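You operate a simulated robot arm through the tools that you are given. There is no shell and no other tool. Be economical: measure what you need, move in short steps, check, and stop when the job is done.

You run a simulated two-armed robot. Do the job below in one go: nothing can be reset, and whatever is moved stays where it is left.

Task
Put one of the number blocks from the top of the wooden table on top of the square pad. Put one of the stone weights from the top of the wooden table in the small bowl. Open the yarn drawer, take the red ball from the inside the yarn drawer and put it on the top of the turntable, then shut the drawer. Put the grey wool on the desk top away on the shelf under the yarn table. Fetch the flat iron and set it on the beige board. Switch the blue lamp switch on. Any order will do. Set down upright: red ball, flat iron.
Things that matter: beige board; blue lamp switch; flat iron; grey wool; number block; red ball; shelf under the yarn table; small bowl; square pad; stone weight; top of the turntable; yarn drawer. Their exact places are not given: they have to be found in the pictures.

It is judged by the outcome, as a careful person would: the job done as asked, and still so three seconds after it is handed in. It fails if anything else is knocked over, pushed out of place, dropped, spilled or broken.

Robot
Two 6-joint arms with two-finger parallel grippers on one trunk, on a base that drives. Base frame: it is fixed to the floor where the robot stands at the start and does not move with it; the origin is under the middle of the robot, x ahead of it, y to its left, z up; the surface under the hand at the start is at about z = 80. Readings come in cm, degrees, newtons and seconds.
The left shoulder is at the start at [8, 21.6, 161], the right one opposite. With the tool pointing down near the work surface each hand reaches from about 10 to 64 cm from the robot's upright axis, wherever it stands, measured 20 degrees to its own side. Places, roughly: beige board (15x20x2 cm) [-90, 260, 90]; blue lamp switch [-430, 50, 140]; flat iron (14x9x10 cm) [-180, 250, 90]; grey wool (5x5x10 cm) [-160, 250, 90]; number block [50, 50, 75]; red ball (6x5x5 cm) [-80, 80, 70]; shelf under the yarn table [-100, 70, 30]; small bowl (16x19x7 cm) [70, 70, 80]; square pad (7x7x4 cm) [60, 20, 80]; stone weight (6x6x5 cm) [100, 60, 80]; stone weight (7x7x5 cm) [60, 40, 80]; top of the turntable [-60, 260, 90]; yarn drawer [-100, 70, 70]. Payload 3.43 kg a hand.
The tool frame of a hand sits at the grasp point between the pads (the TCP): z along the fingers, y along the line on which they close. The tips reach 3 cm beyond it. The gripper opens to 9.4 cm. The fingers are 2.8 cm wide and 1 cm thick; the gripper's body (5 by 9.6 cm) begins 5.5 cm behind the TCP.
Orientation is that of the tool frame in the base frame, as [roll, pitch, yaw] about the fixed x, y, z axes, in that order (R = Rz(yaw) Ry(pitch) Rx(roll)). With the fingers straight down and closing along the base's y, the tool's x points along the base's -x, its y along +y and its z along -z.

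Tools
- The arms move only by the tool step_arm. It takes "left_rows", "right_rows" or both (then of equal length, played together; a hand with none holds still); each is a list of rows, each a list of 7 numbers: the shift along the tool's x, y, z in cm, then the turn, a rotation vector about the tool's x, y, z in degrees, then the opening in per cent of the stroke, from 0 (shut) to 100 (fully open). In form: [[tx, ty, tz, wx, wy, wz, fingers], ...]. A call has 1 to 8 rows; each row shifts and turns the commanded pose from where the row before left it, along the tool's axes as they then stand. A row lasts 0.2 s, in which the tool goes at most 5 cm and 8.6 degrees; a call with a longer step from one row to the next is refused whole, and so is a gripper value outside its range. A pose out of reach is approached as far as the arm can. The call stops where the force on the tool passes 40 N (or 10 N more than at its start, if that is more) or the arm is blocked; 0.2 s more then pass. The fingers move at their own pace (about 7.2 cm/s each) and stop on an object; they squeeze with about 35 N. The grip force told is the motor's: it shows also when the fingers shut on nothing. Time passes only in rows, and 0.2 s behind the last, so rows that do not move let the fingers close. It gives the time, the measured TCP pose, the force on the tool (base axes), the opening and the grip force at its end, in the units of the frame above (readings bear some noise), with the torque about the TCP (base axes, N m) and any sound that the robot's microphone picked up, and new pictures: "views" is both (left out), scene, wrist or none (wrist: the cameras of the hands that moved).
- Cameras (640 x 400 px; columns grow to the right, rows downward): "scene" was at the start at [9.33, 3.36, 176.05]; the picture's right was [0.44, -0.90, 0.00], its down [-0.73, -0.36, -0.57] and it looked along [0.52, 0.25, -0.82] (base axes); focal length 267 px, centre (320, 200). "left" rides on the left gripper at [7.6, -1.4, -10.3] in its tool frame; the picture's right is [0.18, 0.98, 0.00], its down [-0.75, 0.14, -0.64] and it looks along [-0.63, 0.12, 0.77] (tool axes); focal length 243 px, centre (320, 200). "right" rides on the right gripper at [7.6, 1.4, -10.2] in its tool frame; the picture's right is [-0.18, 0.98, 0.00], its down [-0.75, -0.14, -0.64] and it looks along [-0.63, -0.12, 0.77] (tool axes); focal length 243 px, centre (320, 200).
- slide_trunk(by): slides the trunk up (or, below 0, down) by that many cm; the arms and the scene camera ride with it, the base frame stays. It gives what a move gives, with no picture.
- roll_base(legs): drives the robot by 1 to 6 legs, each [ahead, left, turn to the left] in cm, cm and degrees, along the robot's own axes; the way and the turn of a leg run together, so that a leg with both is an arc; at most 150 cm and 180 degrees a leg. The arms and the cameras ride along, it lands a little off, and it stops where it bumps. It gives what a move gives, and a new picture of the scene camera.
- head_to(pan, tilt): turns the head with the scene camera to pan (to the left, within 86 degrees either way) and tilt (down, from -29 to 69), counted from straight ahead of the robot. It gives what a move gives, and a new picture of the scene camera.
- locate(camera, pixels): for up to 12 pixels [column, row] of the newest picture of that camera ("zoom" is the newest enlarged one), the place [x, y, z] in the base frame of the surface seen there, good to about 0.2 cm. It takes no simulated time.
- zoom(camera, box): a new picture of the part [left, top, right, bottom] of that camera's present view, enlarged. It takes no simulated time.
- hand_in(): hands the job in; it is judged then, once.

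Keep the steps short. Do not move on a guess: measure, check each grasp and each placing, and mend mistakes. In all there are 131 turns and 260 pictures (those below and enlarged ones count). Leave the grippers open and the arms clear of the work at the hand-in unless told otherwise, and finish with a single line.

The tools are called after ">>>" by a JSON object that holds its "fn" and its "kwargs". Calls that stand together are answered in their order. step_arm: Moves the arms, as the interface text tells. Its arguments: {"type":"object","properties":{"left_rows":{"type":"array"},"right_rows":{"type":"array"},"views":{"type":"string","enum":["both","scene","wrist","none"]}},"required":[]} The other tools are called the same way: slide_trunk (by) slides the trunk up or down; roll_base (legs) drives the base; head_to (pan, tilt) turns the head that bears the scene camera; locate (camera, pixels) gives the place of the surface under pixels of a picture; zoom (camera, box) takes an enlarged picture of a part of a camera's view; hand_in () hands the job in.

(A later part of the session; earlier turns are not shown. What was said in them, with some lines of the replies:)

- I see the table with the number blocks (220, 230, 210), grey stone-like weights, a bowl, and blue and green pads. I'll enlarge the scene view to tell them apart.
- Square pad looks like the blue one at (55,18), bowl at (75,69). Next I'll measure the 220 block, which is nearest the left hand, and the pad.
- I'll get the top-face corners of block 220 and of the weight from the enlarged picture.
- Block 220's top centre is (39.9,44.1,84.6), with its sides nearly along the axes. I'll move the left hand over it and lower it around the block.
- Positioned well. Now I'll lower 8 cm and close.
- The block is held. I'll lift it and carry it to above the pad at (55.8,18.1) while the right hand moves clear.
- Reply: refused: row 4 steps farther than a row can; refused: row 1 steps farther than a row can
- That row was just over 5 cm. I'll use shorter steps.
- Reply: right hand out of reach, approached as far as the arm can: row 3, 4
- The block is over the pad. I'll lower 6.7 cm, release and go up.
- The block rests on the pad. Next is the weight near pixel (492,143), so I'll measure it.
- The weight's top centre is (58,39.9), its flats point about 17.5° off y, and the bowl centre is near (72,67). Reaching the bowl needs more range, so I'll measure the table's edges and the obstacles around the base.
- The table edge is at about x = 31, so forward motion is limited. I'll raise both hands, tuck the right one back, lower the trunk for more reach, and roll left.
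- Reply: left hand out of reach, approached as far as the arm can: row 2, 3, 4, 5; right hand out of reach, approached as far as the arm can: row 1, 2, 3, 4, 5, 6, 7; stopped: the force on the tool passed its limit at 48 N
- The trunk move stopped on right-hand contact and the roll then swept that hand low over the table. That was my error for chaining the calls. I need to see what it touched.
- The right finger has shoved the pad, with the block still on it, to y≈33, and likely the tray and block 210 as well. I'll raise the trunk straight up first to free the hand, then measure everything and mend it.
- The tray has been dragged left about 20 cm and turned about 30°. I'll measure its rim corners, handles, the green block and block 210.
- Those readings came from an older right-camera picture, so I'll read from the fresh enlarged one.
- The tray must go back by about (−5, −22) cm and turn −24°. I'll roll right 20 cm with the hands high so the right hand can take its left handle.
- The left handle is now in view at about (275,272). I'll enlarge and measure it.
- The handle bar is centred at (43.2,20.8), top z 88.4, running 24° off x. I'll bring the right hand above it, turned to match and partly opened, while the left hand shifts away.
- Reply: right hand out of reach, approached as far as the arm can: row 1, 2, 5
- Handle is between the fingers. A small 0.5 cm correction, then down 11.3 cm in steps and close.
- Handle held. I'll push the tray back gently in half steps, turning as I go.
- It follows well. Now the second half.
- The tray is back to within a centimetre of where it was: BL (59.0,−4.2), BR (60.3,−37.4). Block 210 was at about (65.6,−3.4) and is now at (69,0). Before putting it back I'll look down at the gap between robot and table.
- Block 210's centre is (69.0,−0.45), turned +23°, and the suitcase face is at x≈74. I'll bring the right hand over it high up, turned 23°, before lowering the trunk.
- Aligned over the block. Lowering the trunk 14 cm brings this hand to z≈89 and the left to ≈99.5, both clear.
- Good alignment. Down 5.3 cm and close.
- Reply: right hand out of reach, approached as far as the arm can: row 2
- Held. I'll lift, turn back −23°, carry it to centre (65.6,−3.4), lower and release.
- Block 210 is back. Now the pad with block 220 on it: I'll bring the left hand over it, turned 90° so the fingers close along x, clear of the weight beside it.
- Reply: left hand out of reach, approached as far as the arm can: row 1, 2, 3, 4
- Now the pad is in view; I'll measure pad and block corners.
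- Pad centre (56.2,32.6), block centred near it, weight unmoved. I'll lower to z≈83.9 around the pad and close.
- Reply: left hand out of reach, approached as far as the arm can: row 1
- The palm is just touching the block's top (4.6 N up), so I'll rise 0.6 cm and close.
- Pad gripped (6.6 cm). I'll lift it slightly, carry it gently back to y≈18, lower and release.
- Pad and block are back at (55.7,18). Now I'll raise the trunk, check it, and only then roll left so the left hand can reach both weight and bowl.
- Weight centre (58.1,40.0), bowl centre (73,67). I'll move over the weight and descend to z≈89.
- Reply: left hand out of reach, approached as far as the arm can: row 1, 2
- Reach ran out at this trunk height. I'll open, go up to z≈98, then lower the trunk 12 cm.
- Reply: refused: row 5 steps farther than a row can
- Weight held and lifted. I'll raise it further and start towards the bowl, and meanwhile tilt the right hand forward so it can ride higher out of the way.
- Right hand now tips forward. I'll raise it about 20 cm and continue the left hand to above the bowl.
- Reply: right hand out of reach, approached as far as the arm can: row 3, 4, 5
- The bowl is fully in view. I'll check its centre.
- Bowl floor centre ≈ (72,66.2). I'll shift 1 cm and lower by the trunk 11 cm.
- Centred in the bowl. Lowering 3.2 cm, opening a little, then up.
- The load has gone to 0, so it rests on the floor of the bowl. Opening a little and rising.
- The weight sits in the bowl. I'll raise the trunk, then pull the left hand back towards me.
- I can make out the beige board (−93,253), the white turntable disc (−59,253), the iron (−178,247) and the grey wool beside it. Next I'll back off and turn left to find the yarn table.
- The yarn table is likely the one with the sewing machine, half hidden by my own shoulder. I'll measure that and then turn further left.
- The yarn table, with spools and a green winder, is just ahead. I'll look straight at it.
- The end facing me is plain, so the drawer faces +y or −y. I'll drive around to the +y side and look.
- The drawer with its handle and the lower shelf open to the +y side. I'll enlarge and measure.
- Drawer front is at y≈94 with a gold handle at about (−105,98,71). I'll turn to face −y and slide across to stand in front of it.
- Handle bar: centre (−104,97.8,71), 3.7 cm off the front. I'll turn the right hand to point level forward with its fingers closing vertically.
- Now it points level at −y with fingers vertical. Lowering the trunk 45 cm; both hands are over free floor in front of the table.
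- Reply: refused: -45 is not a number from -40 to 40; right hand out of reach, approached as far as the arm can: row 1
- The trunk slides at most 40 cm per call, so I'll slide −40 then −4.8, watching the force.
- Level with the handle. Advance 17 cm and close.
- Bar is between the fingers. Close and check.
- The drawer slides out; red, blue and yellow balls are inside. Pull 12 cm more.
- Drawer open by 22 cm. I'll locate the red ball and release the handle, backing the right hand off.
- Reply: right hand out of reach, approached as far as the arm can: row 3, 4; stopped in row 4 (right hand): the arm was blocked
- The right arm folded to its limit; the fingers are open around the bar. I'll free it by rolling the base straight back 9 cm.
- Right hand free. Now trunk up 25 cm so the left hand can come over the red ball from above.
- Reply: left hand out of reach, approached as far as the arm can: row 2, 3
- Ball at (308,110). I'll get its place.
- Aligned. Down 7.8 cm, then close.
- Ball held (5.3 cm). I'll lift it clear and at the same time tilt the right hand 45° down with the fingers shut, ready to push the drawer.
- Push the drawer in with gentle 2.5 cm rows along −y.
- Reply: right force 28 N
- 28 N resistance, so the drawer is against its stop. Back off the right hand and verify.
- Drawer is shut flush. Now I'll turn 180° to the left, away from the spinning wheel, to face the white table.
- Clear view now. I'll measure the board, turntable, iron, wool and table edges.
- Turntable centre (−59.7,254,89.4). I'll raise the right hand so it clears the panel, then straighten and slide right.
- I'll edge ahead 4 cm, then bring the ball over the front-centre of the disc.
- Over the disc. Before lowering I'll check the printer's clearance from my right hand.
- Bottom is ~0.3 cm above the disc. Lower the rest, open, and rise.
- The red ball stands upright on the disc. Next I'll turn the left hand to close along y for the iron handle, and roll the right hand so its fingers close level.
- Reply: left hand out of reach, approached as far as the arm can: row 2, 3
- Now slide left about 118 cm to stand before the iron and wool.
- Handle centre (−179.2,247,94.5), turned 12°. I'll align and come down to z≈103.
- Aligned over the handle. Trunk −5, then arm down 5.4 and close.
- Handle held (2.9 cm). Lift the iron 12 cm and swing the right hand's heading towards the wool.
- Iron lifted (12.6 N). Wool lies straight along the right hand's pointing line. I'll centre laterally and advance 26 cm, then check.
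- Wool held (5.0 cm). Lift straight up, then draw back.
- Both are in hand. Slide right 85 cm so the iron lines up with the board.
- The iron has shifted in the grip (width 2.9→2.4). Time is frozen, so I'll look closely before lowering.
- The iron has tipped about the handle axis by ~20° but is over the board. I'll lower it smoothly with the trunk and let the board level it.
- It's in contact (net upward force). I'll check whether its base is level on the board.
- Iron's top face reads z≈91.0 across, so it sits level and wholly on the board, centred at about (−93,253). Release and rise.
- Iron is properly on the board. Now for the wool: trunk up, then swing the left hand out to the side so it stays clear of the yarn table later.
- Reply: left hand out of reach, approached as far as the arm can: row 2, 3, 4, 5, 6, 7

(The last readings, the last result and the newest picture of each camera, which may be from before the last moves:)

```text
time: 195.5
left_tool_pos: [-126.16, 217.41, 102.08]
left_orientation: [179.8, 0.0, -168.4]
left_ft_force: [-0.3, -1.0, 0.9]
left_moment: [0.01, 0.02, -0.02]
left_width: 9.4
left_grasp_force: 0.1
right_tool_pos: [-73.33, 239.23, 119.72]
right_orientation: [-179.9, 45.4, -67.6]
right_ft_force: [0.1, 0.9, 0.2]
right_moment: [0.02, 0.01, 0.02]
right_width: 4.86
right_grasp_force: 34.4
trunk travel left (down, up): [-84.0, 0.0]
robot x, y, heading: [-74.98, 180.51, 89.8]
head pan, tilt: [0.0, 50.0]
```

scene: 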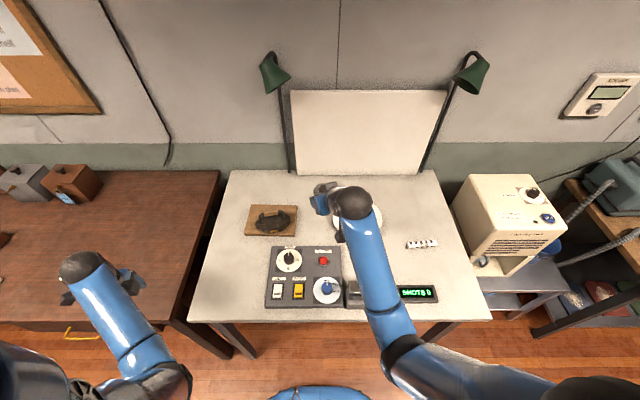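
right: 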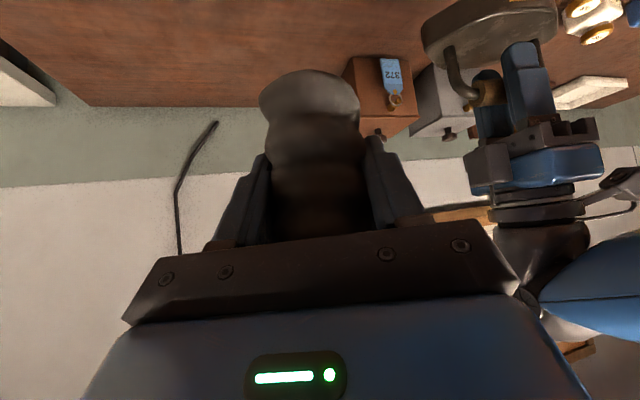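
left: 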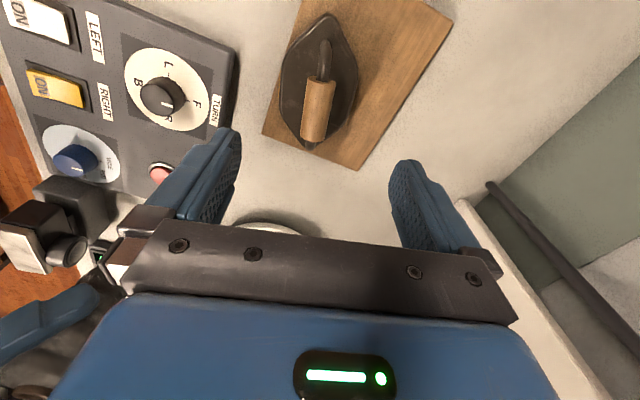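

Left hand is out to the side. Back up, turn left 180°, and shift across in front of the yarn table.

>>> {"fn": "roll_base", "kwargs": {"legs": [[-6, 0, 0], [0, 0, 180], [0, -28, 0]]}}

```text
time: 205.2
left_tool_pos: [-53.37, 135.86, 101.84]
left_orientation: [180.0, 0.2, 7.4]
left_ft_force: [0.4, 0.1, 0.0]
left_moment: [0.02, 0.02, -0.01]
left_width: 9.38
left_grasp_force: 0.0
right_tool_pos: [-107.55, 117.91, 119.59]
right_orientation: [-179.7, 45.3, 108.4]
right_ft_force: [-0.4, -0.6, -1.4]
right_moment: [-0.01, -0.01, -0.04]
right_width: 4.77
right_grasp_force: 34.8
trunk travel left (down, up): [-84.0, 0.0]
robot x, y, heading: [-102.23, 176.73, -94.4]
head pan, tilt: [0.0, 50.0]
```

scene: 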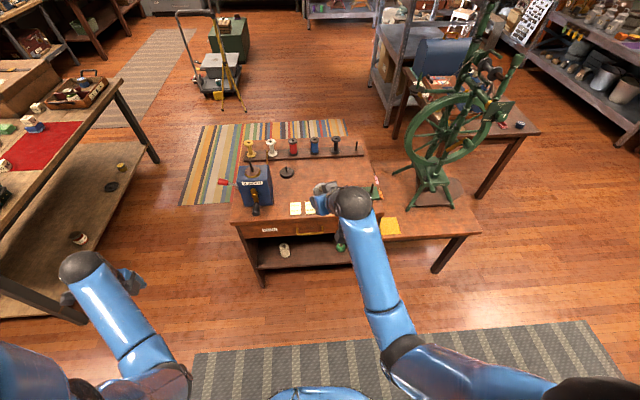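

Now turn +4.4° and lower the trunk with the hand still in front of the table.

>>> {"fn": "roll_base", "kwargs": {"legs": [[0, 0, 4.4]]}}

>>> {"fn": "slide_trunk", "kwargs": {"by": -40}}

>>> {"fn": "slide_trunk", "kwargs": {"by": -39}}

>>> {"fn": "head_to", "kwargs": {"pan": 0, "tilt": 40}}

```text
time: 206.1
left_tool_pos: [-50.87, 139.72, 102.04]
left_orientation: [179.8, -0.1, 11.8]
left_ft_force: [0.2, -0.5, 0.8]
left_moment: [-0.02, -0.01, -0.03]
left_width: 9.39
left_grasp_force: 0.1
right_tool_pos: [-103.75, 117.66, 119.49]
right_orientation: [179.8, 45.4, 112.5]
right_ft_force: [-0.4, -0.5, -0.8]
right_moment: [0.01, 0.0, 0.03]
right_width: 4.75
right_grasp_force: 34.9
trunk travel left (down, up): [-84.0, 0.0]
robot x, y, heading: [-102.36, 176.63, -90.0]
head pan, tilt: [0.0, 50.0]
```

scene: 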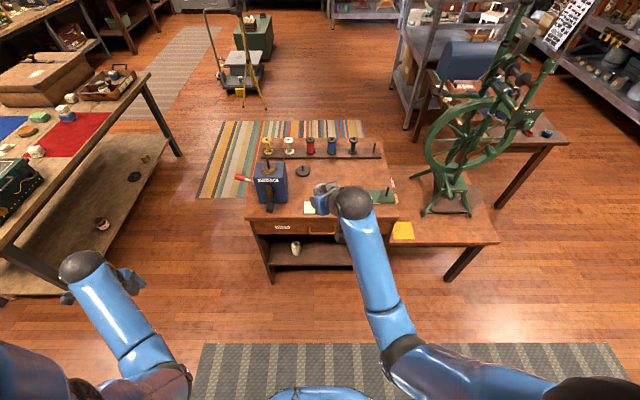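

```text
time: 209.9
left_tool_pos: [-50.68, 139.7, 62.15]
left_orientation: [179.7, 0.0, 11.8]
left_ft_force: [-0.6, 0.5, -1.5]
left_moment: [0.0, -0.01, 0.02]
left_width: 9.39
left_grasp_force: 0.0
right_tool_pos: [-103.48, 117.64, 79.7]
right_orientation: [180.0, 45.4, 112.5]
right_ft_force: [0.2, 0.3, -0.6]
right_moment: [0.03, 0.0, 0.0]
right_width: 4.68
right_grasp_force: 35.4
trunk travel left (down, up): [-44.0, 40.0]
robot x, y, heading: [-101.88, 176.36, -89.9]
head pan, tilt: [0.0, 50.0]
```

```text
time: 213.7
left_tool_pos: [-50.77, 139.7, 23.01]
left_orientation: [179.8, 0.1, 11.8]
left_ft_force: [1.1, 0.4, -0.7]
left_moment: [0.01, -0.03, 0.0]
left_width: 9.39
left_grasp_force: 0.0
right_tool_pos: [-103.41, 117.52, 40.54]
right_orientation: [180.0, 45.5, 112.6]
right_ft_force: [-1.1, 0.0, -0.8]
right_moment: [0.03, -0.01, -0.02]
right_width: 4.63
right_grasp_force: 35.2
trunk travel left (down, up): [-5.0, 79.0]
robot x, y, heading: [-102.19, 175.91, -89.9]
head pan, tilt: [0.0, 50.0]
```

```text
time: 214.4
left_tool_pos: [-50.73, 139.76, 23.03]
left_orientation: [179.7, 0.0, 11.8]
left_ft_force: [-0.8, -0.7, -0.2]
left_moment: [-0.02, -0.02, 0.02]
left_width: 9.4
left_grasp_force: 0.1
right_tool_pos: [-103.36, 117.65, 40.7]
right_orientation: [180.0, 45.3, 112.6]
right_ft_force: [0.4, -0.1, 0.0]
right_moment: [0.01, 0.02, 0.02]
right_width: 4.61
right_grasp_force: 35.3
trunk travel left (down, up): [-5.0, 79.0]
robot x, y, heading: [-101.89, 176.57, -90.0]
head pan, tilt: [0.0, 40.0]
```

scene: 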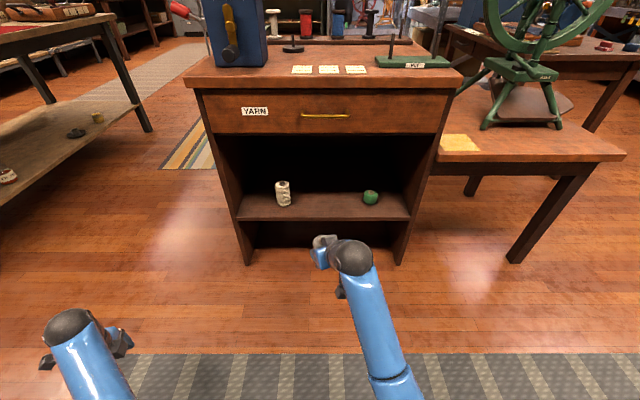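

The grip width is slowly shrinking (4.96→4.61), so I'll check the wool with the wrist camera.

>>> {"fn": "zoom", "kwargs": {"camera": "right", "box": [0, 0, 640, 400]}}

>>> {"fn": "zoom", "kwargs": {"camera": "scene", "box": [200, 100, 460, 270]}}

>>> {"fn": "locate", "kwargs": {"camera": "zoom", "pixels": [[205, 240], [420, 240], [320, 260], [325, 290], [320, 130], [360, 80], [90, 30]]}}

```text
1.00 times, centred on (320, 200) of right (not enlarged: the box is as wide or as high as the picture)
```

zoom: 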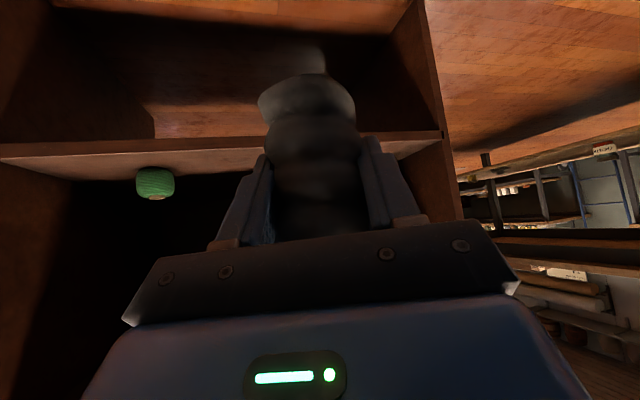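

```text
2.35 times, centred on (330, 185) of scene
```

zoom: 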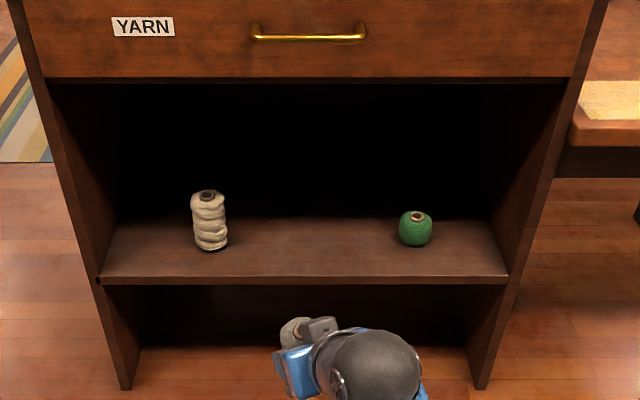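

```text
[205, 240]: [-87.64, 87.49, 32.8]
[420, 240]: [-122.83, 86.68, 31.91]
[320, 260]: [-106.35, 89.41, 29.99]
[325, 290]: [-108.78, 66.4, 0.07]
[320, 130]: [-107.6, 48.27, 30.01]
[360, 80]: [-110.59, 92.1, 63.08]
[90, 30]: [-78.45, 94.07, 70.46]
```

Wool is still firmly between the fingers. Shelf top z=30.0, opening up to z≈63. I'll roll ahead 31 cm to bring it in over the shelf.

>>> {"fn": "roll_base", "kwargs": {"legs": [[20, 0, 0], [11, 0, 0]]}}

>>> {"fn": "zoom", "kwargs": {"camera": "right", "box": [0, 0, 640, 400]}}

```text
time: 216.8
left_tool_pos: [-50.84, 108.74, 23.01]
left_orientation: [179.9, 0.0, 11.7]
left_ft_force: [0.5, -1.5, -0.1]
left_moment: [0.07, 0.01, -0.02]
left_width: 9.42
left_grasp_force: 0.1
right_tool_pos: [-103.67, 86.79, 40.62]
right_orientation: [179.9, 45.4, 112.5]
right_ft_force: [0.4, -0.7, -0.8]
right_moment: [-0.01, -0.01, 0.0]
right_width: 4.65
right_grasp_force: 34.7
trunk travel left (down, up): [-5.0, 79.0]
robot x, y, heading: [-102.17, 146.19, -90.1]
head pan, tilt: [0.0, 40.0]
```

scene: 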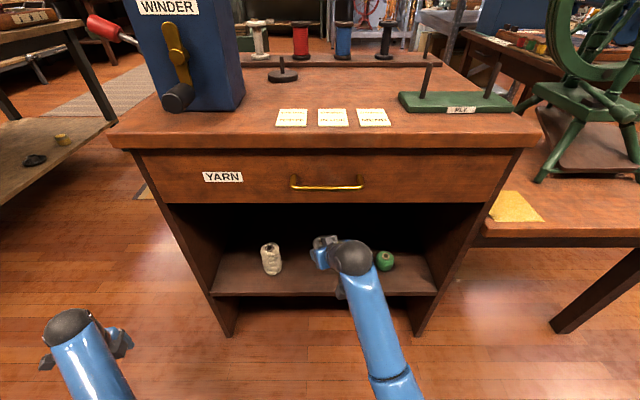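

```text
1.00 times, centred on (320, 200) of right (not enlarged: the box is as wide or as high as the picture)
```

zoom: 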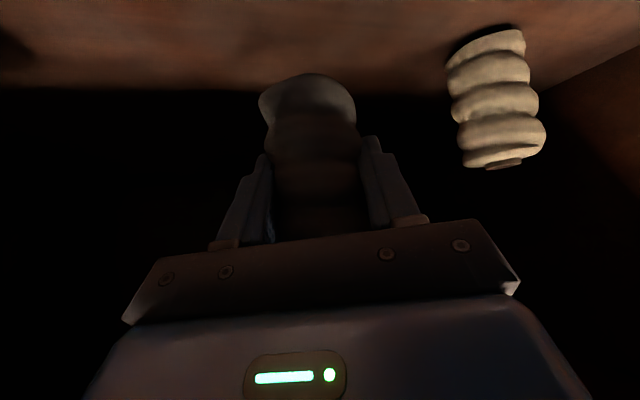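

Inside above the shelf. Lower the trunk 4 cm, then ease down to contact.

>>> {"fn": "slide_trunk", "kwargs": {"by": -4}}

>>> {"fn": "step_arm", "kwargs": {"right_rows": [[0.35, 0, 0.35, 0, 0, 0, 0], [0.3, 0, 0.3, 0, 0, 0, 0], [0, 0, 0, 0, 0, 0, 0]], "views": "wrist"}}

```text
time: 217.6
left_tool_pos: [-50.85, 108.87, 19.05]
left_orientation: [179.8, 0.0, 11.7]
left_ft_force: [0.6, 0.1, 0.4]
left_moment: [-0.02, -0.03, -0.05]
left_width: 9.4
left_grasp_force: 0.0
right_tool_pos: [-103.56, 87.0, 36.71]
right_orientation: [-179.9, 45.4, 112.6]
right_ft_force: [-0.4, 0.1, -0.7]
right_moment: [0.03, 0.0, 0.03]
right_width: 4.61
right_grasp_force: 35.1
trunk travel left (down, up): [-1.0, 83.0]
robot x, y, heading: [-102.22, 145.93, -90.1]
head pan, tilt: [0.0, 40.0]
```

```text
time: 218.4
left_tool_pos: [-50.86, 108.93, 19.13]
left_orientation: [179.7, 0.0, 11.7]
left_ft_force: [0.2, 0.2, 0.0]
left_moment: [0.0, -0.01, 0.02]
left_width: 9.4
left_grasp_force: 0.0
right_tool_pos: [-103.57, 86.94, 36.0]
right_orientation: [180.0, 45.9, 112.5]
right_ft_force: [-0.8, 2.6, 16.5]
right_moment: [0.16, -0.11, 0.02]
right_width: 4.59
right_grasp_force: 34.9
trunk travel left (down, up): [-1.0, 83.0]
robot x, y, heading: [-102.65, 146.14, -90.1]
head pan, tilt: [0.0, 40.0]
```

right: 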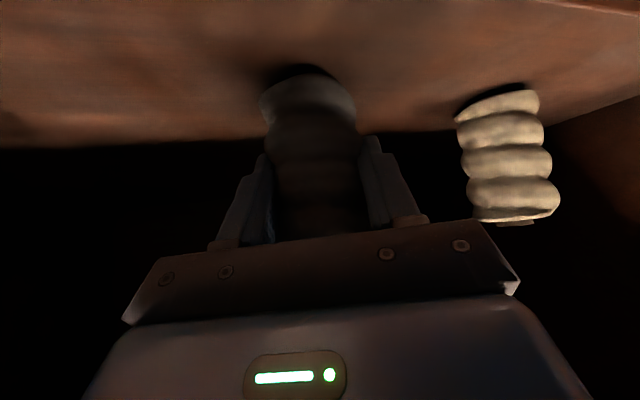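

Contact (16 N). Ease up slightly, open, and draw straight back along the fingers.

>>> {"fn": "step_arm", "kwargs": {"right_rows": [[-0.15, 0, -0.15, 0, 0, 0, 0], [0, 0, 0, 0, 0, 0, 60], [0, 0, 0, 0, 0, 0, 100], [0, 0, 0, 0, 0, 0, 100], [0, 0, -3, 0, 0, 0, 100], [0, 0, -4, 0, 0, 0, 100], [0, 0, -4, 0, 0, 0, 100], [0, 0, 0, 0, 0, 0, 100]], "views": "both"}}

```text
time: 220.2
left_tool_pos: [-50.97, 108.89, 19.05]
left_orientation: [179.8, 0.0, 11.6]
left_ft_force: [0.1, 0.2, -0.2]
left_moment: [0.03, 0.0, -0.01]
left_width: 9.4
left_grasp_force: 0.1
right_tool_pos: [-106.59, 94.16, 43.53]
right_orientation: [180.0, 45.4, 112.5]
right_ft_force: [0.6, -1.3, -0.3]
right_moment: [-0.02, -0.02, 0.03]
right_width: 9.37
right_grasp_force: 0.1
trunk travel left (down, up): [-1.0, 83.0]
robot x, y, heading: [-102.22, 145.64, -90.1]
head pan, tilt: [0.0, 40.0]
```

scene: 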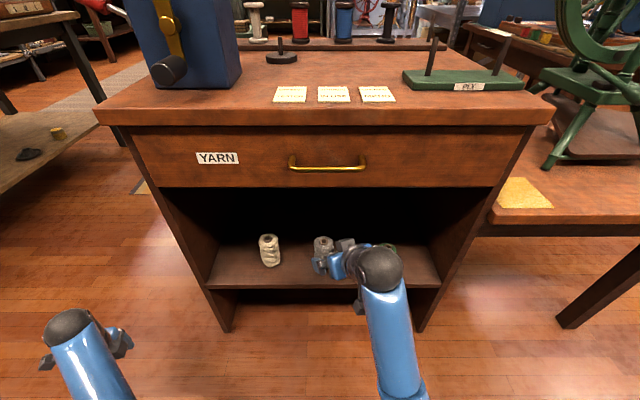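
right: 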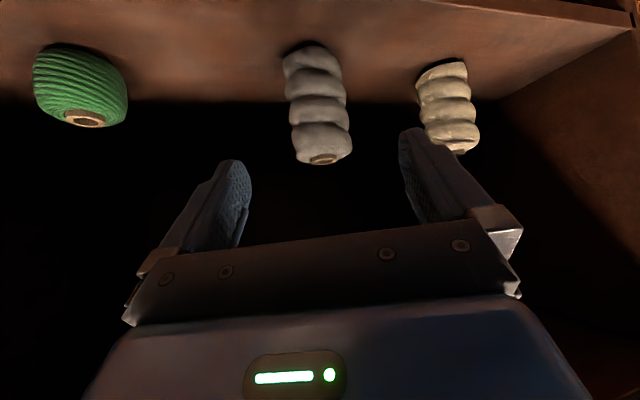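

The grey wool stands on the shelf. Roll back 26 cm, then raise the trunk.

>>> {"fn": "roll_base", "kwargs": {"legs": [[-26, 0, 0]]}}

>>> {"fn": "slide_trunk", "kwargs": {"by": 40}}

>>> {"fn": "slide_trunk", "kwargs": {"by": 40}}

>>> {"fn": "roll_base", "kwargs": {"legs": [[0, 0, -90]]}}

>>> {"fn": "head_to", "kwargs": {"pan": -75, "tilt": 35}}

```text
time: 222.1
left_tool_pos: [-50.78, 134.9, 19.02]
left_orientation: [179.8, 0.0, 11.7]
left_ft_force: [-0.4, 0.2, 0.4]
left_moment: [0.02, -0.06, 0.03]
left_width: 9.42
left_grasp_force: 0.0
right_tool_pos: [-106.45, 120.07, 43.63]
right_orientation: [180.0, 45.5, 112.7]
right_ft_force: [0.2, 0.2, -0.1]
right_moment: [-0.04, -0.01, 0.01]
right_width: 9.39
right_grasp_force: 0.1
trunk travel left (down, up): [-1.0, 83.0]
robot x, y, heading: [-102.55, 171.7, -90.0]
head pan, tilt: [0.0, 40.0]
```

scene: 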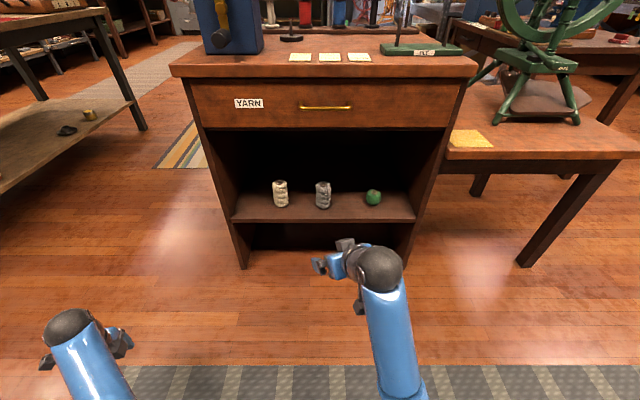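

```text
time: 225.9
left_tool_pos: [-50.83, 134.93, 58.97]
left_orientation: [179.7, 0.0, 11.9]
left_ft_force: [-0.5, 0.1, 0.7]
left_moment: [0.04, -0.02, -0.01]
left_width: 9.38
left_grasp_force: 0.1
right_tool_pos: [-106.32, 120.03, 83.52]
right_orientation: [-179.9, 45.4, 112.5]
right_ft_force: [0.2, -0.2, -0.5]
right_moment: [0.01, -0.02, 0.03]
right_width: 9.41
right_grasp_force: 0.0
trunk travel left (down, up): [-41.0, 43.0]
robot x, y, heading: [-102.04, 171.62, -90.0]
head pan, tilt: [0.0, 40.0]
```

```text
time: 229.7
left_tool_pos: [-50.79, 134.9, 99.09]
left_orientation: [179.9, -0.1, 11.8]
left_ft_force: [0.3, -0.3, 0.4]
left_moment: [0.0, 0.02, 0.02]
left_width: 9.38
left_grasp_force: 0.1
right_tool_pos: [-106.24, 120.04, 123.51]
right_orientation: [180.0, 45.4, 112.6]
right_ft_force: [-0.1, -0.7, -1.0]
right_moment: [0.04, 0.0, -0.01]
right_width: 9.38
right_grasp_force: 0.1
trunk travel left (down, up): [-81.0, 3.0]
robot x, y, heading: [-101.94, 171.97, -90.4]
head pan, tilt: [0.0, 40.0]
```

```text
time: 234.0
left_tool_pos: [-139.15, 120.18, 99.01]
left_orientation: [179.8, 0.1, -78.3]
left_ft_force: [-0.5, -0.4, 0.0]
left_moment: [0.02, -0.04, -0.02]
left_width: 9.42
left_grasp_force: 0.1
right_tool_pos: [-153.96, 175.9, 123.52]
right_orientation: [180.0, 45.3, 22.6]
right_ft_force: [0.4, 0.1, -0.2]
right_moment: [0.02, -0.01, 0.02]
right_width: 9.38
right_grasp_force: 0.1
trunk travel left (down, up): [-81.0, 3.0]
robot x, y, heading: [-102.19, 171.59, 179.8]
head pan, tilt: [0.0, 40.0]
```

scene: 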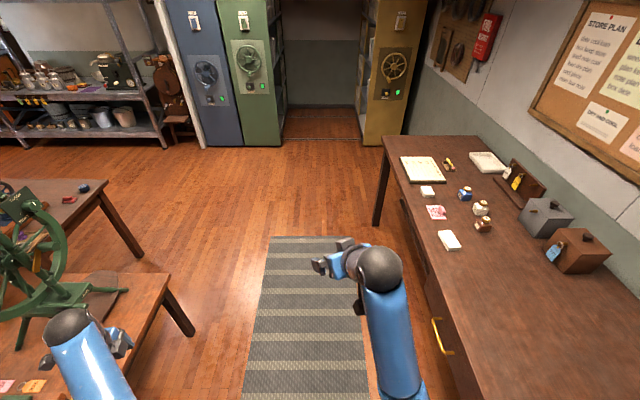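

```text
time: 235.4
left_tool_pos: [-139.18, 120.3, 98.95]
left_orientation: [179.9, -0.2, -78.3]
left_ft_force: [-0.7, -0.3, -0.4]
left_moment: [0.04, -0.02, -0.02]
left_width: 9.39
left_grasp_force: 0.1
right_tool_pos: [-153.93, 176.0, 123.6]
right_orientation: [-180.0, 45.4, 22.5]
right_ft_force: [-0.2, -1.0, 0.2]
right_moment: [0.01, 0.0, 0.02]
right_width: 9.4
right_grasp_force: 0.0
trunk travel left (down, up): [-81.0, 3.0]
robot x, y, heading: [-102.09, 171.67, 180.1]
head pan, tilt: [-75.0, 35.0]
```

scene: 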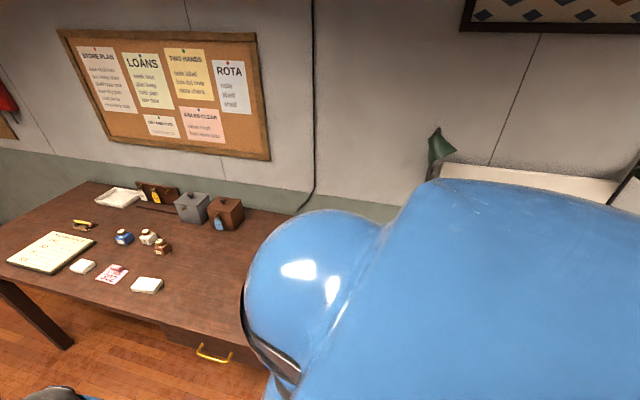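

Ahead are the mobile stacks: blue, green, yellow, each with a handwheel and lamp panel. I'll look at the blue one.

>>> {"fn": "head_to", "kwargs": {"pan": 15, "tilt": 15}}

>>> {"fn": "zoom", "kwargs": {"camera": "scene", "box": [230, 60, 430, 240]}}

```text
time: 237.1
left_tool_pos: [-139.13, 120.31, 99.17]
left_orientation: [179.7, 0.0, -78.3]
left_ft_force: [1.4, 0.6, 0.9]
left_moment: [-0.01, 0.02, 0.0]
left_width: 9.41
left_grasp_force: 0.0
right_tool_pos: [-153.94, 175.92, 123.44]
right_orientation: [-180.0, 45.4, 22.4]
right_ft_force: [-0.1, 0.7, 0.7]
right_moment: [-0.02, -0.01, -0.03]
right_width: 9.4
right_grasp_force: 0.0
trunk travel left (down, up): [-81.0, 3.0]
robot x, y, heading: [-102.17, 171.53, 179.8]
head pan, tilt: [15.0, 15.0]
```

scene: 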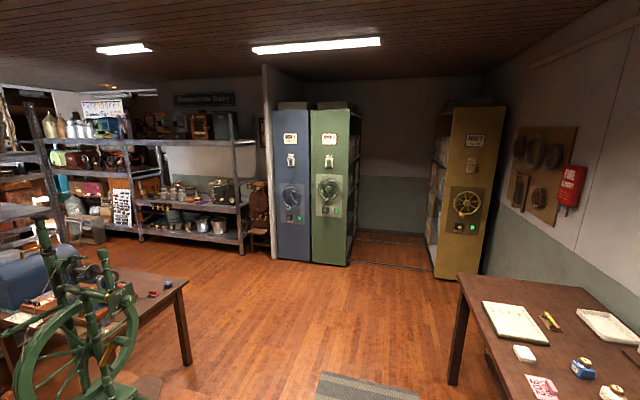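

```text
2.22 times, centred on (330, 150) of scene
```

zoom: 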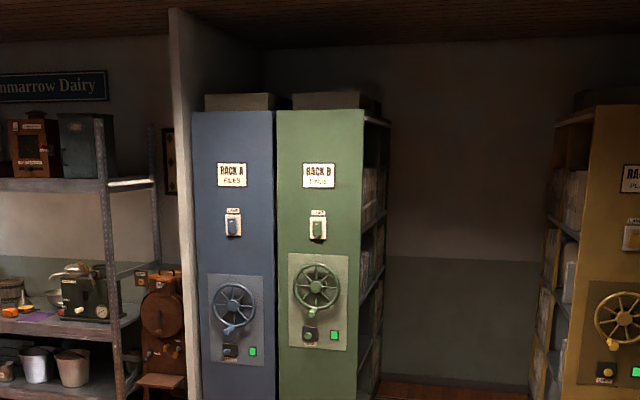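

>>> {"fn": "locate", "kwargs": {"camera": "zoom", "pixels": [[233, 226], [233, 210], [225, 235], [317, 230], [233, 180], [270, 380], [200, 380], [233, 305], [430, 380], [150, 300]]}}

>>> {"fn": "zoom", "kwargs": {"camera": "scene", "box": [270, 140, 320, 180]}}

```text
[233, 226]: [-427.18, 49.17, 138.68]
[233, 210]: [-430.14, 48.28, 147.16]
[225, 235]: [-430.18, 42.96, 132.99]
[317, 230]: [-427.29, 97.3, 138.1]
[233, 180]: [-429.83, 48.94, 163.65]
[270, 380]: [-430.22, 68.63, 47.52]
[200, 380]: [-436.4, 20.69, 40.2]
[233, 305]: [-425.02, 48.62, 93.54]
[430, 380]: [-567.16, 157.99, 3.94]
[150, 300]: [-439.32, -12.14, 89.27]
```

```text
10.00 times, centred on (295, 160) of scene
```

zoom: 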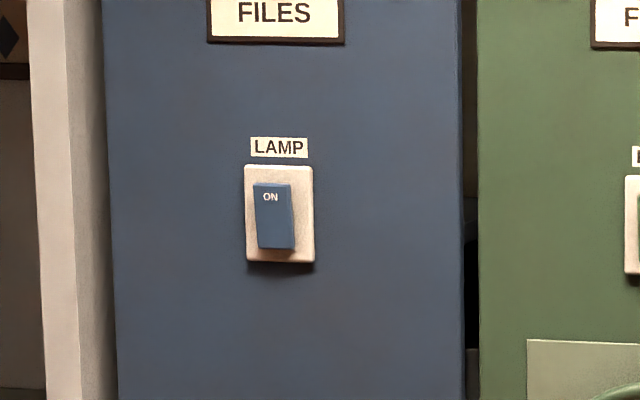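

The blue rocker is at (−427,49,139), with ON at its top. I'll turn the right hand to point level, straight ahead, with the fingers shut.

>>> {"fn": "step_arm", "kwargs": {"right_rows": [[0, 0, 0, 0, -8, 0, 0], [0, 0, 0, 0, -8, 0, 0], [0, 0, 0, 0, -8, 0, 0], [0, 0, 0, 0, -8, 0, 0], [0, 0, 0, 0, -8, 0, 0], [0, 0, 0, 0, -5.4, 0, 0], [0, 0, 0, 8, 0, 0, 0], [0, 0, 0, 8, 0, 0, 0]], "views": "none"}}

>>> {"fn": "step_arm", "kwargs": {"right_rows": [[0, 0, 0, 6.6, 0, 0, 0], [-4, 0, 0, 0, 0, 0, 0], [-4, 0, 0, 0, 0, 0, 0], [-4, 0, 0, 0, 0, 0, 0], [0, 0, 0, 0, 0, 0, 0]], "views": "none"}}

>>> {"fn": "roll_base", "kwargs": {"legs": [[140, 0, 0], [95, 0, 0]]}}

```text
time: 238.9
left_tool_pos: [-139.14, 120.25, 99.02]
left_orientation: [179.9, 0.0, -78.3]
left_ft_force: [-0.1, -0.2, 0.7]
left_moment: [-0.02, 0.01, 0.01]
left_width: 9.39
left_grasp_force: 0.2
right_tool_pos: [-153.94, 175.87, 123.62]
right_orientation: [15.9, 89.2, -157.5]
right_ft_force: [-0.2, -0.8, 0.0]
right_moment: [-0.02, 0.03, 0.02]
right_width: 0.02
right_grasp_force: 33.7
trunk travel left (down, up): [-81.0, 3.0]
robot x, y, heading: [-102.21, 171.79, 180.0]
head pan, tilt: [15.0, 15.0]
```

```text
time: 240.1
left_tool_pos: [-139.17, 120.25, 98.98]
left_orientation: [179.7, 0.0, -78.3]
left_ft_force: [-0.7, 0.7, -0.9]
left_moment: [0.04, 0.0, -0.04]
left_width: 9.38
left_grasp_force: 0.0
right_tool_pos: [-153.68, 176.21, 135.65]
right_orientation: [22.4, 89.2, -157.6]
right_ft_force: [1.4, 0.1, 0.1]
right_moment: [0.03, 0.03, 0.0]
right_width: 0.01
right_grasp_force: 33.2
trunk travel left (down, up): [-81.0, 3.0]
robot x, y, heading: [-102.1, 171.81, 180.1]
head pan, tilt: [15.0, 15.0]
```

```text
time: 251.4
left_tool_pos: [-369.66, 120.92, 99.16]
left_orientation: [179.9, 0.0, -78.6]
left_ft_force: [0.3, 0.6, 0.3]
left_moment: [0.01, 0.0, 0.0]
left_width: 9.4
left_grasp_force: 0.0
right_tool_pos: [-384.17, 176.96, 135.75]
right_orientation: [22.0, 89.1, -158.3]
right_ft_force: [1.0, -1.3, 0.3]
right_moment: [0.01, -0.02, -0.02]
right_width: 0.01
right_grasp_force: 33.2
trunk travel left (down, up): [-81.0, 3.0]
robot x, y, heading: [-332.97, 172.09, 179.8]
head pan, tilt: [15.0, 15.0]
```

scene: 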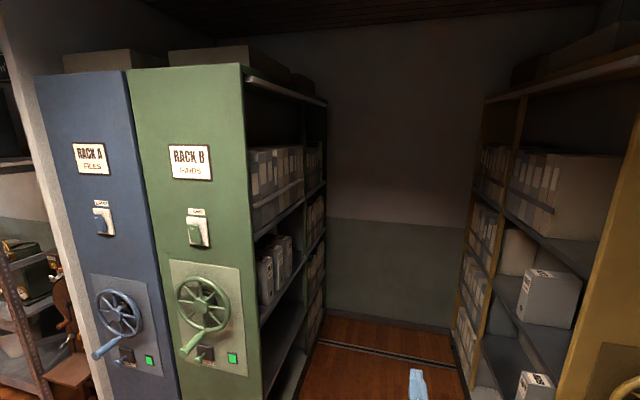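

Now strafe left to line the hand up with the blue rack's switch.

>>> {"fn": "roll_base", "kwargs": {"legs": [[0, 127, 0]]}}

>>> {"fn": "head_to", "kwargs": {"pan": 0, "tilt": 25}}

>>> {"fn": "zoom", "kwargs": {"camera": "scene", "box": [220, 60, 420, 200]}}

```text
time: 257.9
left_tool_pos: [-370.81, -7.49, 99.07]
left_orientation: [179.8, 0.0, -78.7]
left_ft_force: [-0.5, 0.0, 0.3]
left_moment: [0.02, -0.01, 0.0]
left_width: 9.4
left_grasp_force: 0.0
right_tool_pos: [-385.04, 48.64, 135.71]
right_orientation: [26.4, 89.2, -154.0]
right_ft_force: [-0.3, -0.1, 0.2]
right_moment: [-0.01, -0.01, 0.02]
right_width: 0.0
right_grasp_force: 33.0
trunk travel left (down, up): [-81.0, 3.0]
robot x, y, heading: [-333.59, 43.75, 179.6]
head pan, tilt: [15.0, 15.0]
```

scene: 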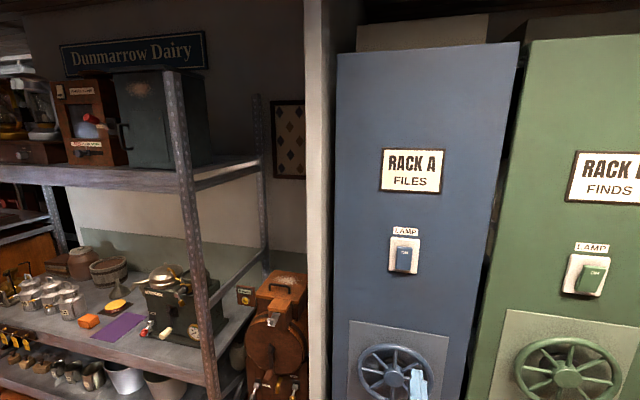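

```text
time: 258.7
left_tool_pos: [-370.75, -7.49, 98.98]
left_orientation: [179.9, 0.0, -78.8]
left_ft_force: [-0.1, -0.1, 0.0]
left_moment: [0.02, 0.01, 0.01]
left_width: 9.37
left_grasp_force: 0.0
right_tool_pos: [-385.11, 48.48, 135.64]
right_orientation: [23.3, 89.1, -157.2]
right_ft_force: [0.0, 0.2, -1.0]
right_moment: [0.03, 0.01, 0.04]
right_width: 0.0
right_grasp_force: 32.5
trunk travel left (down, up): [-81.0, 3.0]
robot x, y, heading: [-333.68, 43.62, 179.5]
head pan, tilt: [0.0, 25.0]
```

scene: 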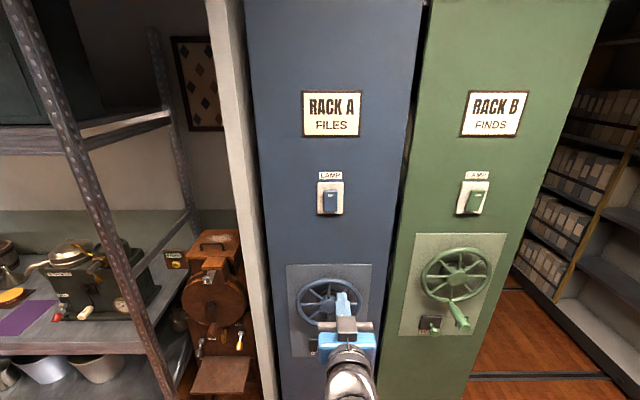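

```text
2.86 times, centred on (320, 130) of scene
```

zoom: 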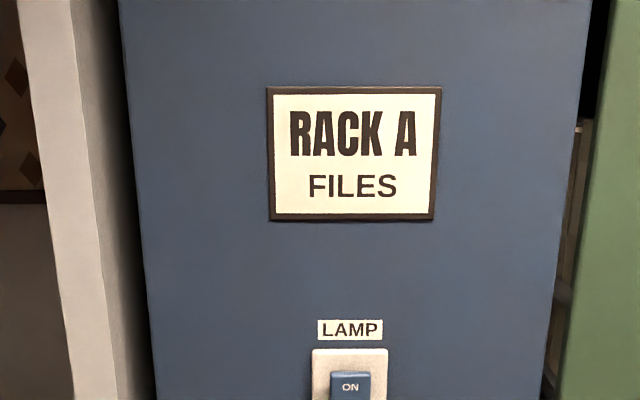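

>>> {"fn": "zoom", "kwargs": {"camera": "scene", "box": [300, 160, 364, 224]}}

>>> {"fn": "locate", "kwargs": {"camera": "zoom", "pixels": [[285, 185], [315, 185], [345, 185], [315, 215], [315, 245], [315, 265], [315, 285], [285, 250], [345, 250], [315, 300]]}}

```text
6.25 times, centred on (332, 192) of scene
```

zoom: 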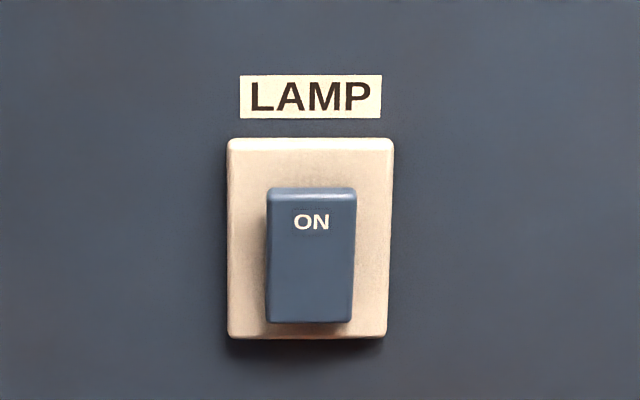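

```text
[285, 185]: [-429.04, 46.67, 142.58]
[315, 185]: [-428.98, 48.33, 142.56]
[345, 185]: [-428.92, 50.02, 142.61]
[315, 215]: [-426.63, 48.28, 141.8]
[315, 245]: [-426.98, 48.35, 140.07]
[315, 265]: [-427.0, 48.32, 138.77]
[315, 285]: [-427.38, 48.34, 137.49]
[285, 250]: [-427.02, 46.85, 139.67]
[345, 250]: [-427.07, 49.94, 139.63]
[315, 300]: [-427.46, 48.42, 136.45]
```

The rocker's top edge stands out (x −426.6) against the bottom (−427.5), so it is off. I'll raise to z≈141.3 and reach forward with the arm alone, stopping short first.

>>> {"fn": "slide_trunk", "kwargs": {"by": 3}}

>>> {"fn": "step_arm", "kwargs": {"right_rows": [[-2.7, 0, 3, 0, 0, 0, 0], [0, 0, 4.8, 0, 0, 0, 0], [0, 0, 4.8, 0, 0, 0, 0], [0, 0, 4.8, 0, 0, 0, 0], [0, 0, 4.8, 0, 0, 0, 0], [0, 0, 4.8, 0, 0, 0, 0], [0, 0, 4.8, 0, 0, 0, 0], [0, 0, 0, 0, 0, 0, 0]], "views": "both"}}

```text
time: 259.4
left_tool_pos: [-370.9, -7.54, 102.03]
left_orientation: [179.8, 0.0, -78.7]
left_ft_force: [0.5, 1.1, 0.1]
left_moment: [0.01, -0.04, 0.02]
left_width: 9.41
left_grasp_force: 0.1
right_tool_pos: [-385.05, 48.54, 138.71]
right_orientation: [23.2, 89.2, -157.3]
right_ft_force: [1.0, 0.0, 0.1]
right_moment: [0.0, -0.01, 0.01]
right_width: 0.0
right_grasp_force: 32.8
trunk travel left (down, up): [-84.0, 0.0]
robot x, y, heading: [-333.74, 43.91, 179.3]
head pan, tilt: [0.0, 25.0]
```

```text
time: 261.2
left_tool_pos: [-370.83, -7.46, 101.97]
left_orientation: [179.8, 0.0, -78.7]
left_ft_force: [0.2, 0.3, -0.2]
left_moment: [-0.02, 0.01, 0.03]
left_width: 9.39
left_grasp_force: 0.1
right_tool_pos: [-416.75, 48.86, 141.61]
right_orientation: [24.2, 89.2, -156.3]
right_ft_force: [0.7, 0.7, -0.6]
right_moment: [0.01, -0.02, 0.0]
right_width: 0.03
right_grasp_force: 32.7
trunk travel left (down, up): [-84.0, 0.0]
robot x, y, heading: [-333.67, 43.42, 179.5]
head pan, tilt: [0.0, 25.0]
```

scene: 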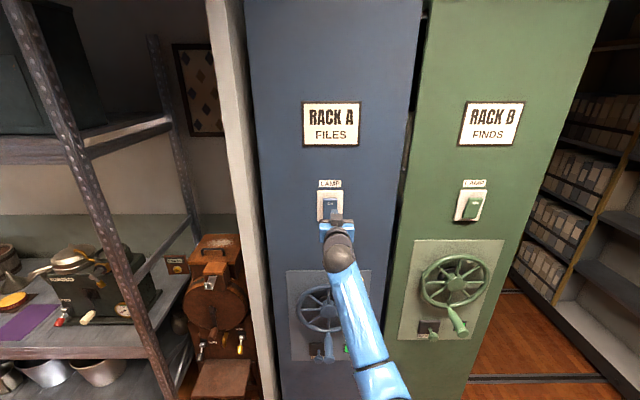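
right: 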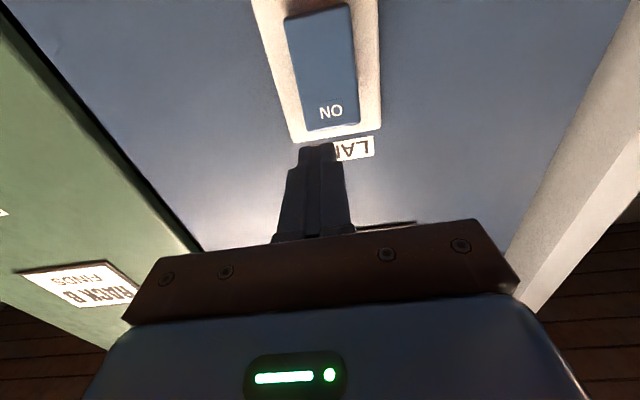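

Aligned with the rocker's top half. Press forward in 1.5 cm, then 0.7 cm rows; the call stops on force.

>>> {"fn": "step_arm", "kwargs": {"right_rows": [[0.4, 0.4, 2, 0, 0, 0, 0], [0, 0, 2, 0, 0, 0, 0], [0, 0, 1.5, 0, 0, 0, 0], [0, 0, 1, 0, 0, 0, 0], [0, 0, 0.7, 0, 0, 0, 0], [0, 0, 0.7, 0, 0, 0, 0], [0, 0, 0.5, 0, 0, 0, 0]], "views": "wrist"}}

```text
time: 262.9
left_tool_pos: [-370.1, -7.38, 102.38]
left_orientation: [179.6, 0.0, -78.7]
left_ft_force: [-0.1, 0.5, -0.1]
left_moment: [0.0, 0.0, 0.02]
left_width: 9.41
left_grasp_force: 0.1
right_tool_pos: [-424.02, 48.45, 141.59]
right_orientation: [20.6, 89.2, -159.9]
right_ft_force: [27.3, 1.3, 3.1]
right_moment: [0.05, -0.24, -0.07]
right_width: 0.01
right_grasp_force: 33.4
trunk travel left (down, up): [-84.0, 0.0]
robot x, y, heading: [-333.47, 43.41, 179.6]
head pan, tilt: [0.0, 25.0]
stopped in row 7 (right hand): the force on the tool passed its limit at 42 N (the readings are from after the stop); the commanded pose is now the measured one
```

right: 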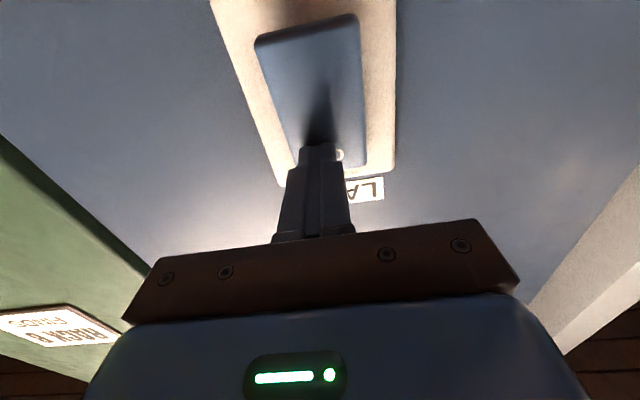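

Pressed to 42 N. Back off and read the rocker's tilt again.

>>> {"fn": "step_arm", "kwargs": {"right_rows": [[0, 0, -3, 0, 0, 0, 0], [0, 0, -4.5, 0, 0, 0, 0], [0, 0, -4.5, 0, 0, 0, 0], [4, 0, -2, 0, 0, 0, 0], [4, 0, -2, 0, 0, 0, 0], [4, 0, 0, 0, 0, 0, 0]], "views": "scene"}}

>>> {"fn": "zoom", "kwargs": {"camera": "scene", "box": [300, 170, 364, 234]}}

>>> {"fn": "locate", "kwargs": {"camera": "zoom", "pixels": [[315, 205], [315, 215], [315, 230], [315, 245], [315, 265], [315, 285], [315, 300]]}}

```text
time: 264.3
left_tool_pos: [-370.49, -7.54, 102.1]
left_orientation: [179.7, 0.0, -78.7]
left_ft_force: [0.1, 1.1, 0.8]
left_moment: [0.04, 0.0, 0.03]
left_width: 9.4
left_grasp_force: 0.0
right_tool_pos: [-408.95, 48.24, 129.19]
right_orientation: [27.8, 89.4, -152.9]
right_ft_force: [-0.2, 0.7, 0.7]
right_moment: [-0.02, -0.02, 0.03]
right_width: 0.0
right_grasp_force: 33.4
trunk travel left (down, up): [-84.0, 0.0]
robot x, y, heading: [-333.5, 43.57, 179.3]
head pan, tilt: [0.0, 25.0]
```

scene: 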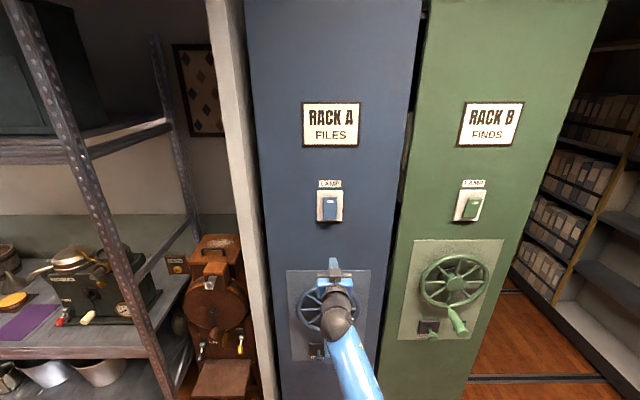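

```text
6.25 times, centred on (332, 202) of scene
```

zoom: 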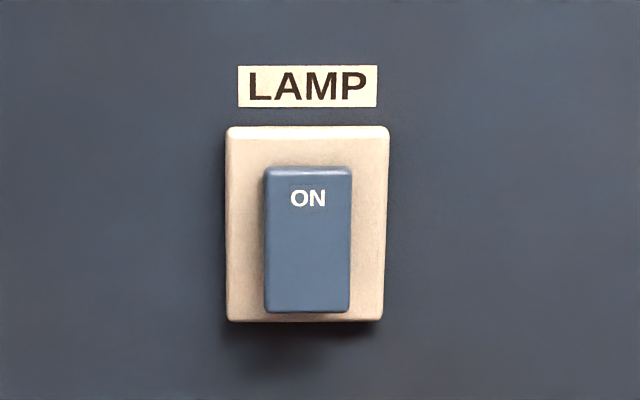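

```text
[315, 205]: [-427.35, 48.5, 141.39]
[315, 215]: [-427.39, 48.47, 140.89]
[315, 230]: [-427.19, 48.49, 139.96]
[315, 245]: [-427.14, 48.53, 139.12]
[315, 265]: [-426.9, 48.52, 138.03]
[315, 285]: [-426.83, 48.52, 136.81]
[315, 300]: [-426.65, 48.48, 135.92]
```

The rocker's top is now in (−427.4) and the bottom out (−426.7), so it is ON. I'll draw the hand back and open it, then move off.

>>> {"fn": "step_arm", "kwargs": {"right_rows": [[0, 0, -4.8, 0, 0, 0, 0], [0, 0, -4.8, 0, 0, 0, 0], [0, 0, -4.8, 0, 0, 0, 100], [0, 0, -4.8, 0, 0, 0, 100], [0, 0, -4.8, 0, 0, 0, 100], [0, 0, 0, 0, 0, 0, 100]], "views": "none"}}

>>> {"fn": "roll_base", "kwargs": {"legs": [[0, -115, 0], [0, 0, -130]]}}

>>> {"fn": "head_to", "kwargs": {"pan": -35, "tilt": 12}}

```text
time: 265.7
left_tool_pos: [-370.74, -7.47, 102.14]
left_orientation: [179.9, 0.0, -78.7]
left_ft_force: [-0.5, -0.3, 0.3]
left_moment: [0.05, 0.0, -0.03]
left_width: 9.42
left_grasp_force: 0.0
right_tool_pos: [-384.98, 48.3, 129.02]
right_orientation: [35.7, 89.4, -144.7]
right_ft_force: [-0.2, -0.3, -0.4]
right_moment: [0.04, 0.0, -0.03]
right_width: 9.41
right_grasp_force: 0.0
trunk travel left (down, up): [-84.0, 0.0]
robot x, y, heading: [-333.65, 43.49, 179.7]
head pan, tilt: [0.0, 25.0]
```

```text
time: 277.0
left_tool_pos: [-342.99, 221.29, 102.15]
left_orientation: [179.8, 0.1, 148.5]
left_ft_force: [-1.1, 0.1, -0.5]
left_moment: [0.01, -0.02, 0.02]
left_width: 9.37
left_grasp_force: 0.0
right_tool_pos: [-292.28, 193.89, 129.03]
right_orientation: [34.9, 89.6, 81.7]
right_ft_force: [0.0, 0.3, -0.8]
right_moment: [-0.02, -0.02, -0.01]
right_width: 9.4
right_grasp_force: 0.2
trunk travel left (down, up): [-84.0, 0.0]
robot x, y, heading: [-330.71, 159.36, 46.5]
head pan, tilt: [0.0, 25.0]
```

scene: 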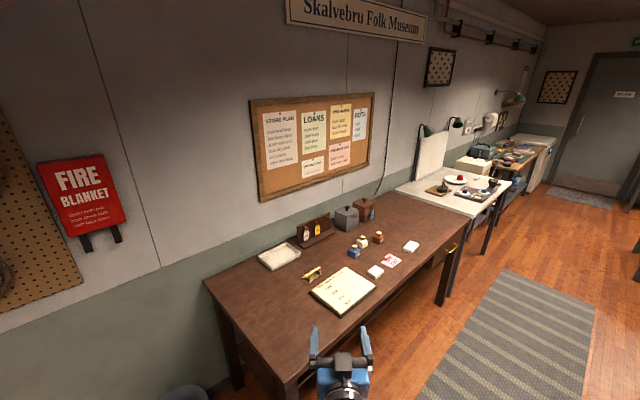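

```text
time: 278.1
left_tool_pos: [-342.85, 221.44, 102.09]
left_orientation: [179.9, 0.0, 148.5]
left_ft_force: [0.0, -0.8, 0.1]
left_moment: [0.01, -0.04, -0.02]
left_width: 9.38
left_grasp_force: 0.0
right_tool_pos: [-292.16, 193.92, 128.95]
right_orientation: [36.4, 89.5, 83.1]
right_ft_force: [0.0, 0.7, -0.1]
right_moment: [0.03, 0.01, 0.0]
right_width: 9.39
right_grasp_force: 0.0
trunk travel left (down, up): [-84.0, 0.0]
robot x, y, heading: [-330.44, 159.24, 46.3]
head pan, tilt: [-35.0, 12.0]
```

scene: 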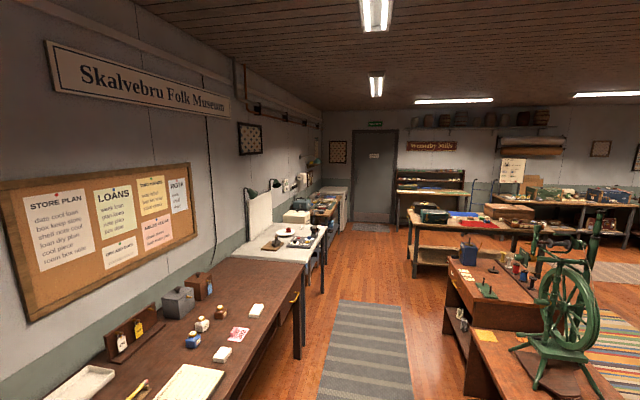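

>>> {"fn": "zoom", "kwargs": {"camera": "scene", "box": [235, 210, 335, 270]}}

>>> {"fn": "zoom", "kwargs": {"camera": "scene", "box": [400, 190, 560, 350]}}

```text
6.40 times, centred on (285, 240) of scene
```

zoom: 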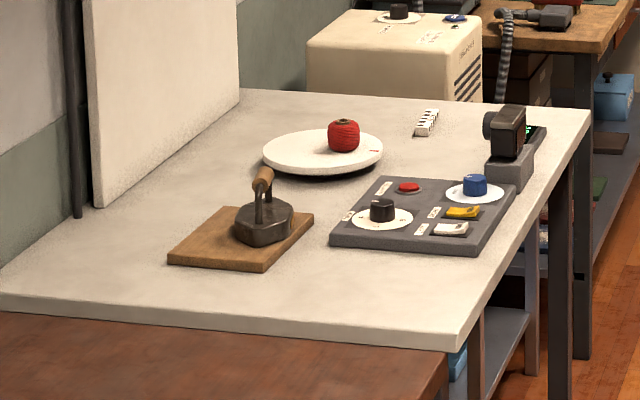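

```text
2.50 times, centred on (480, 270) of scene
5 turns are left
```

zoom: 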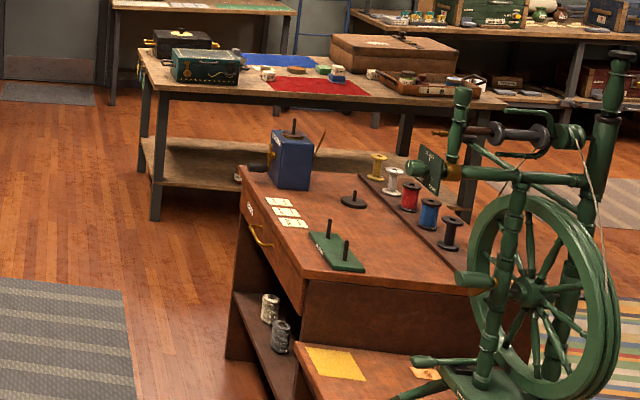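

Everything is in place: the ball on the turntable, the iron on the board, the wool on the shelf, the drawer shut, and the block on the pad. Both grippers are open and clear, so I'm handing in.

>>> {"fn": "hand_in", "kwargs": {}}

```text
The job is handed in.
```

All six tasks were done and the job is handed in, but I knocked the tray, block 210 and the square pad with its block out of place along the way and put them back to within about 1 cm, judged from the pictures.
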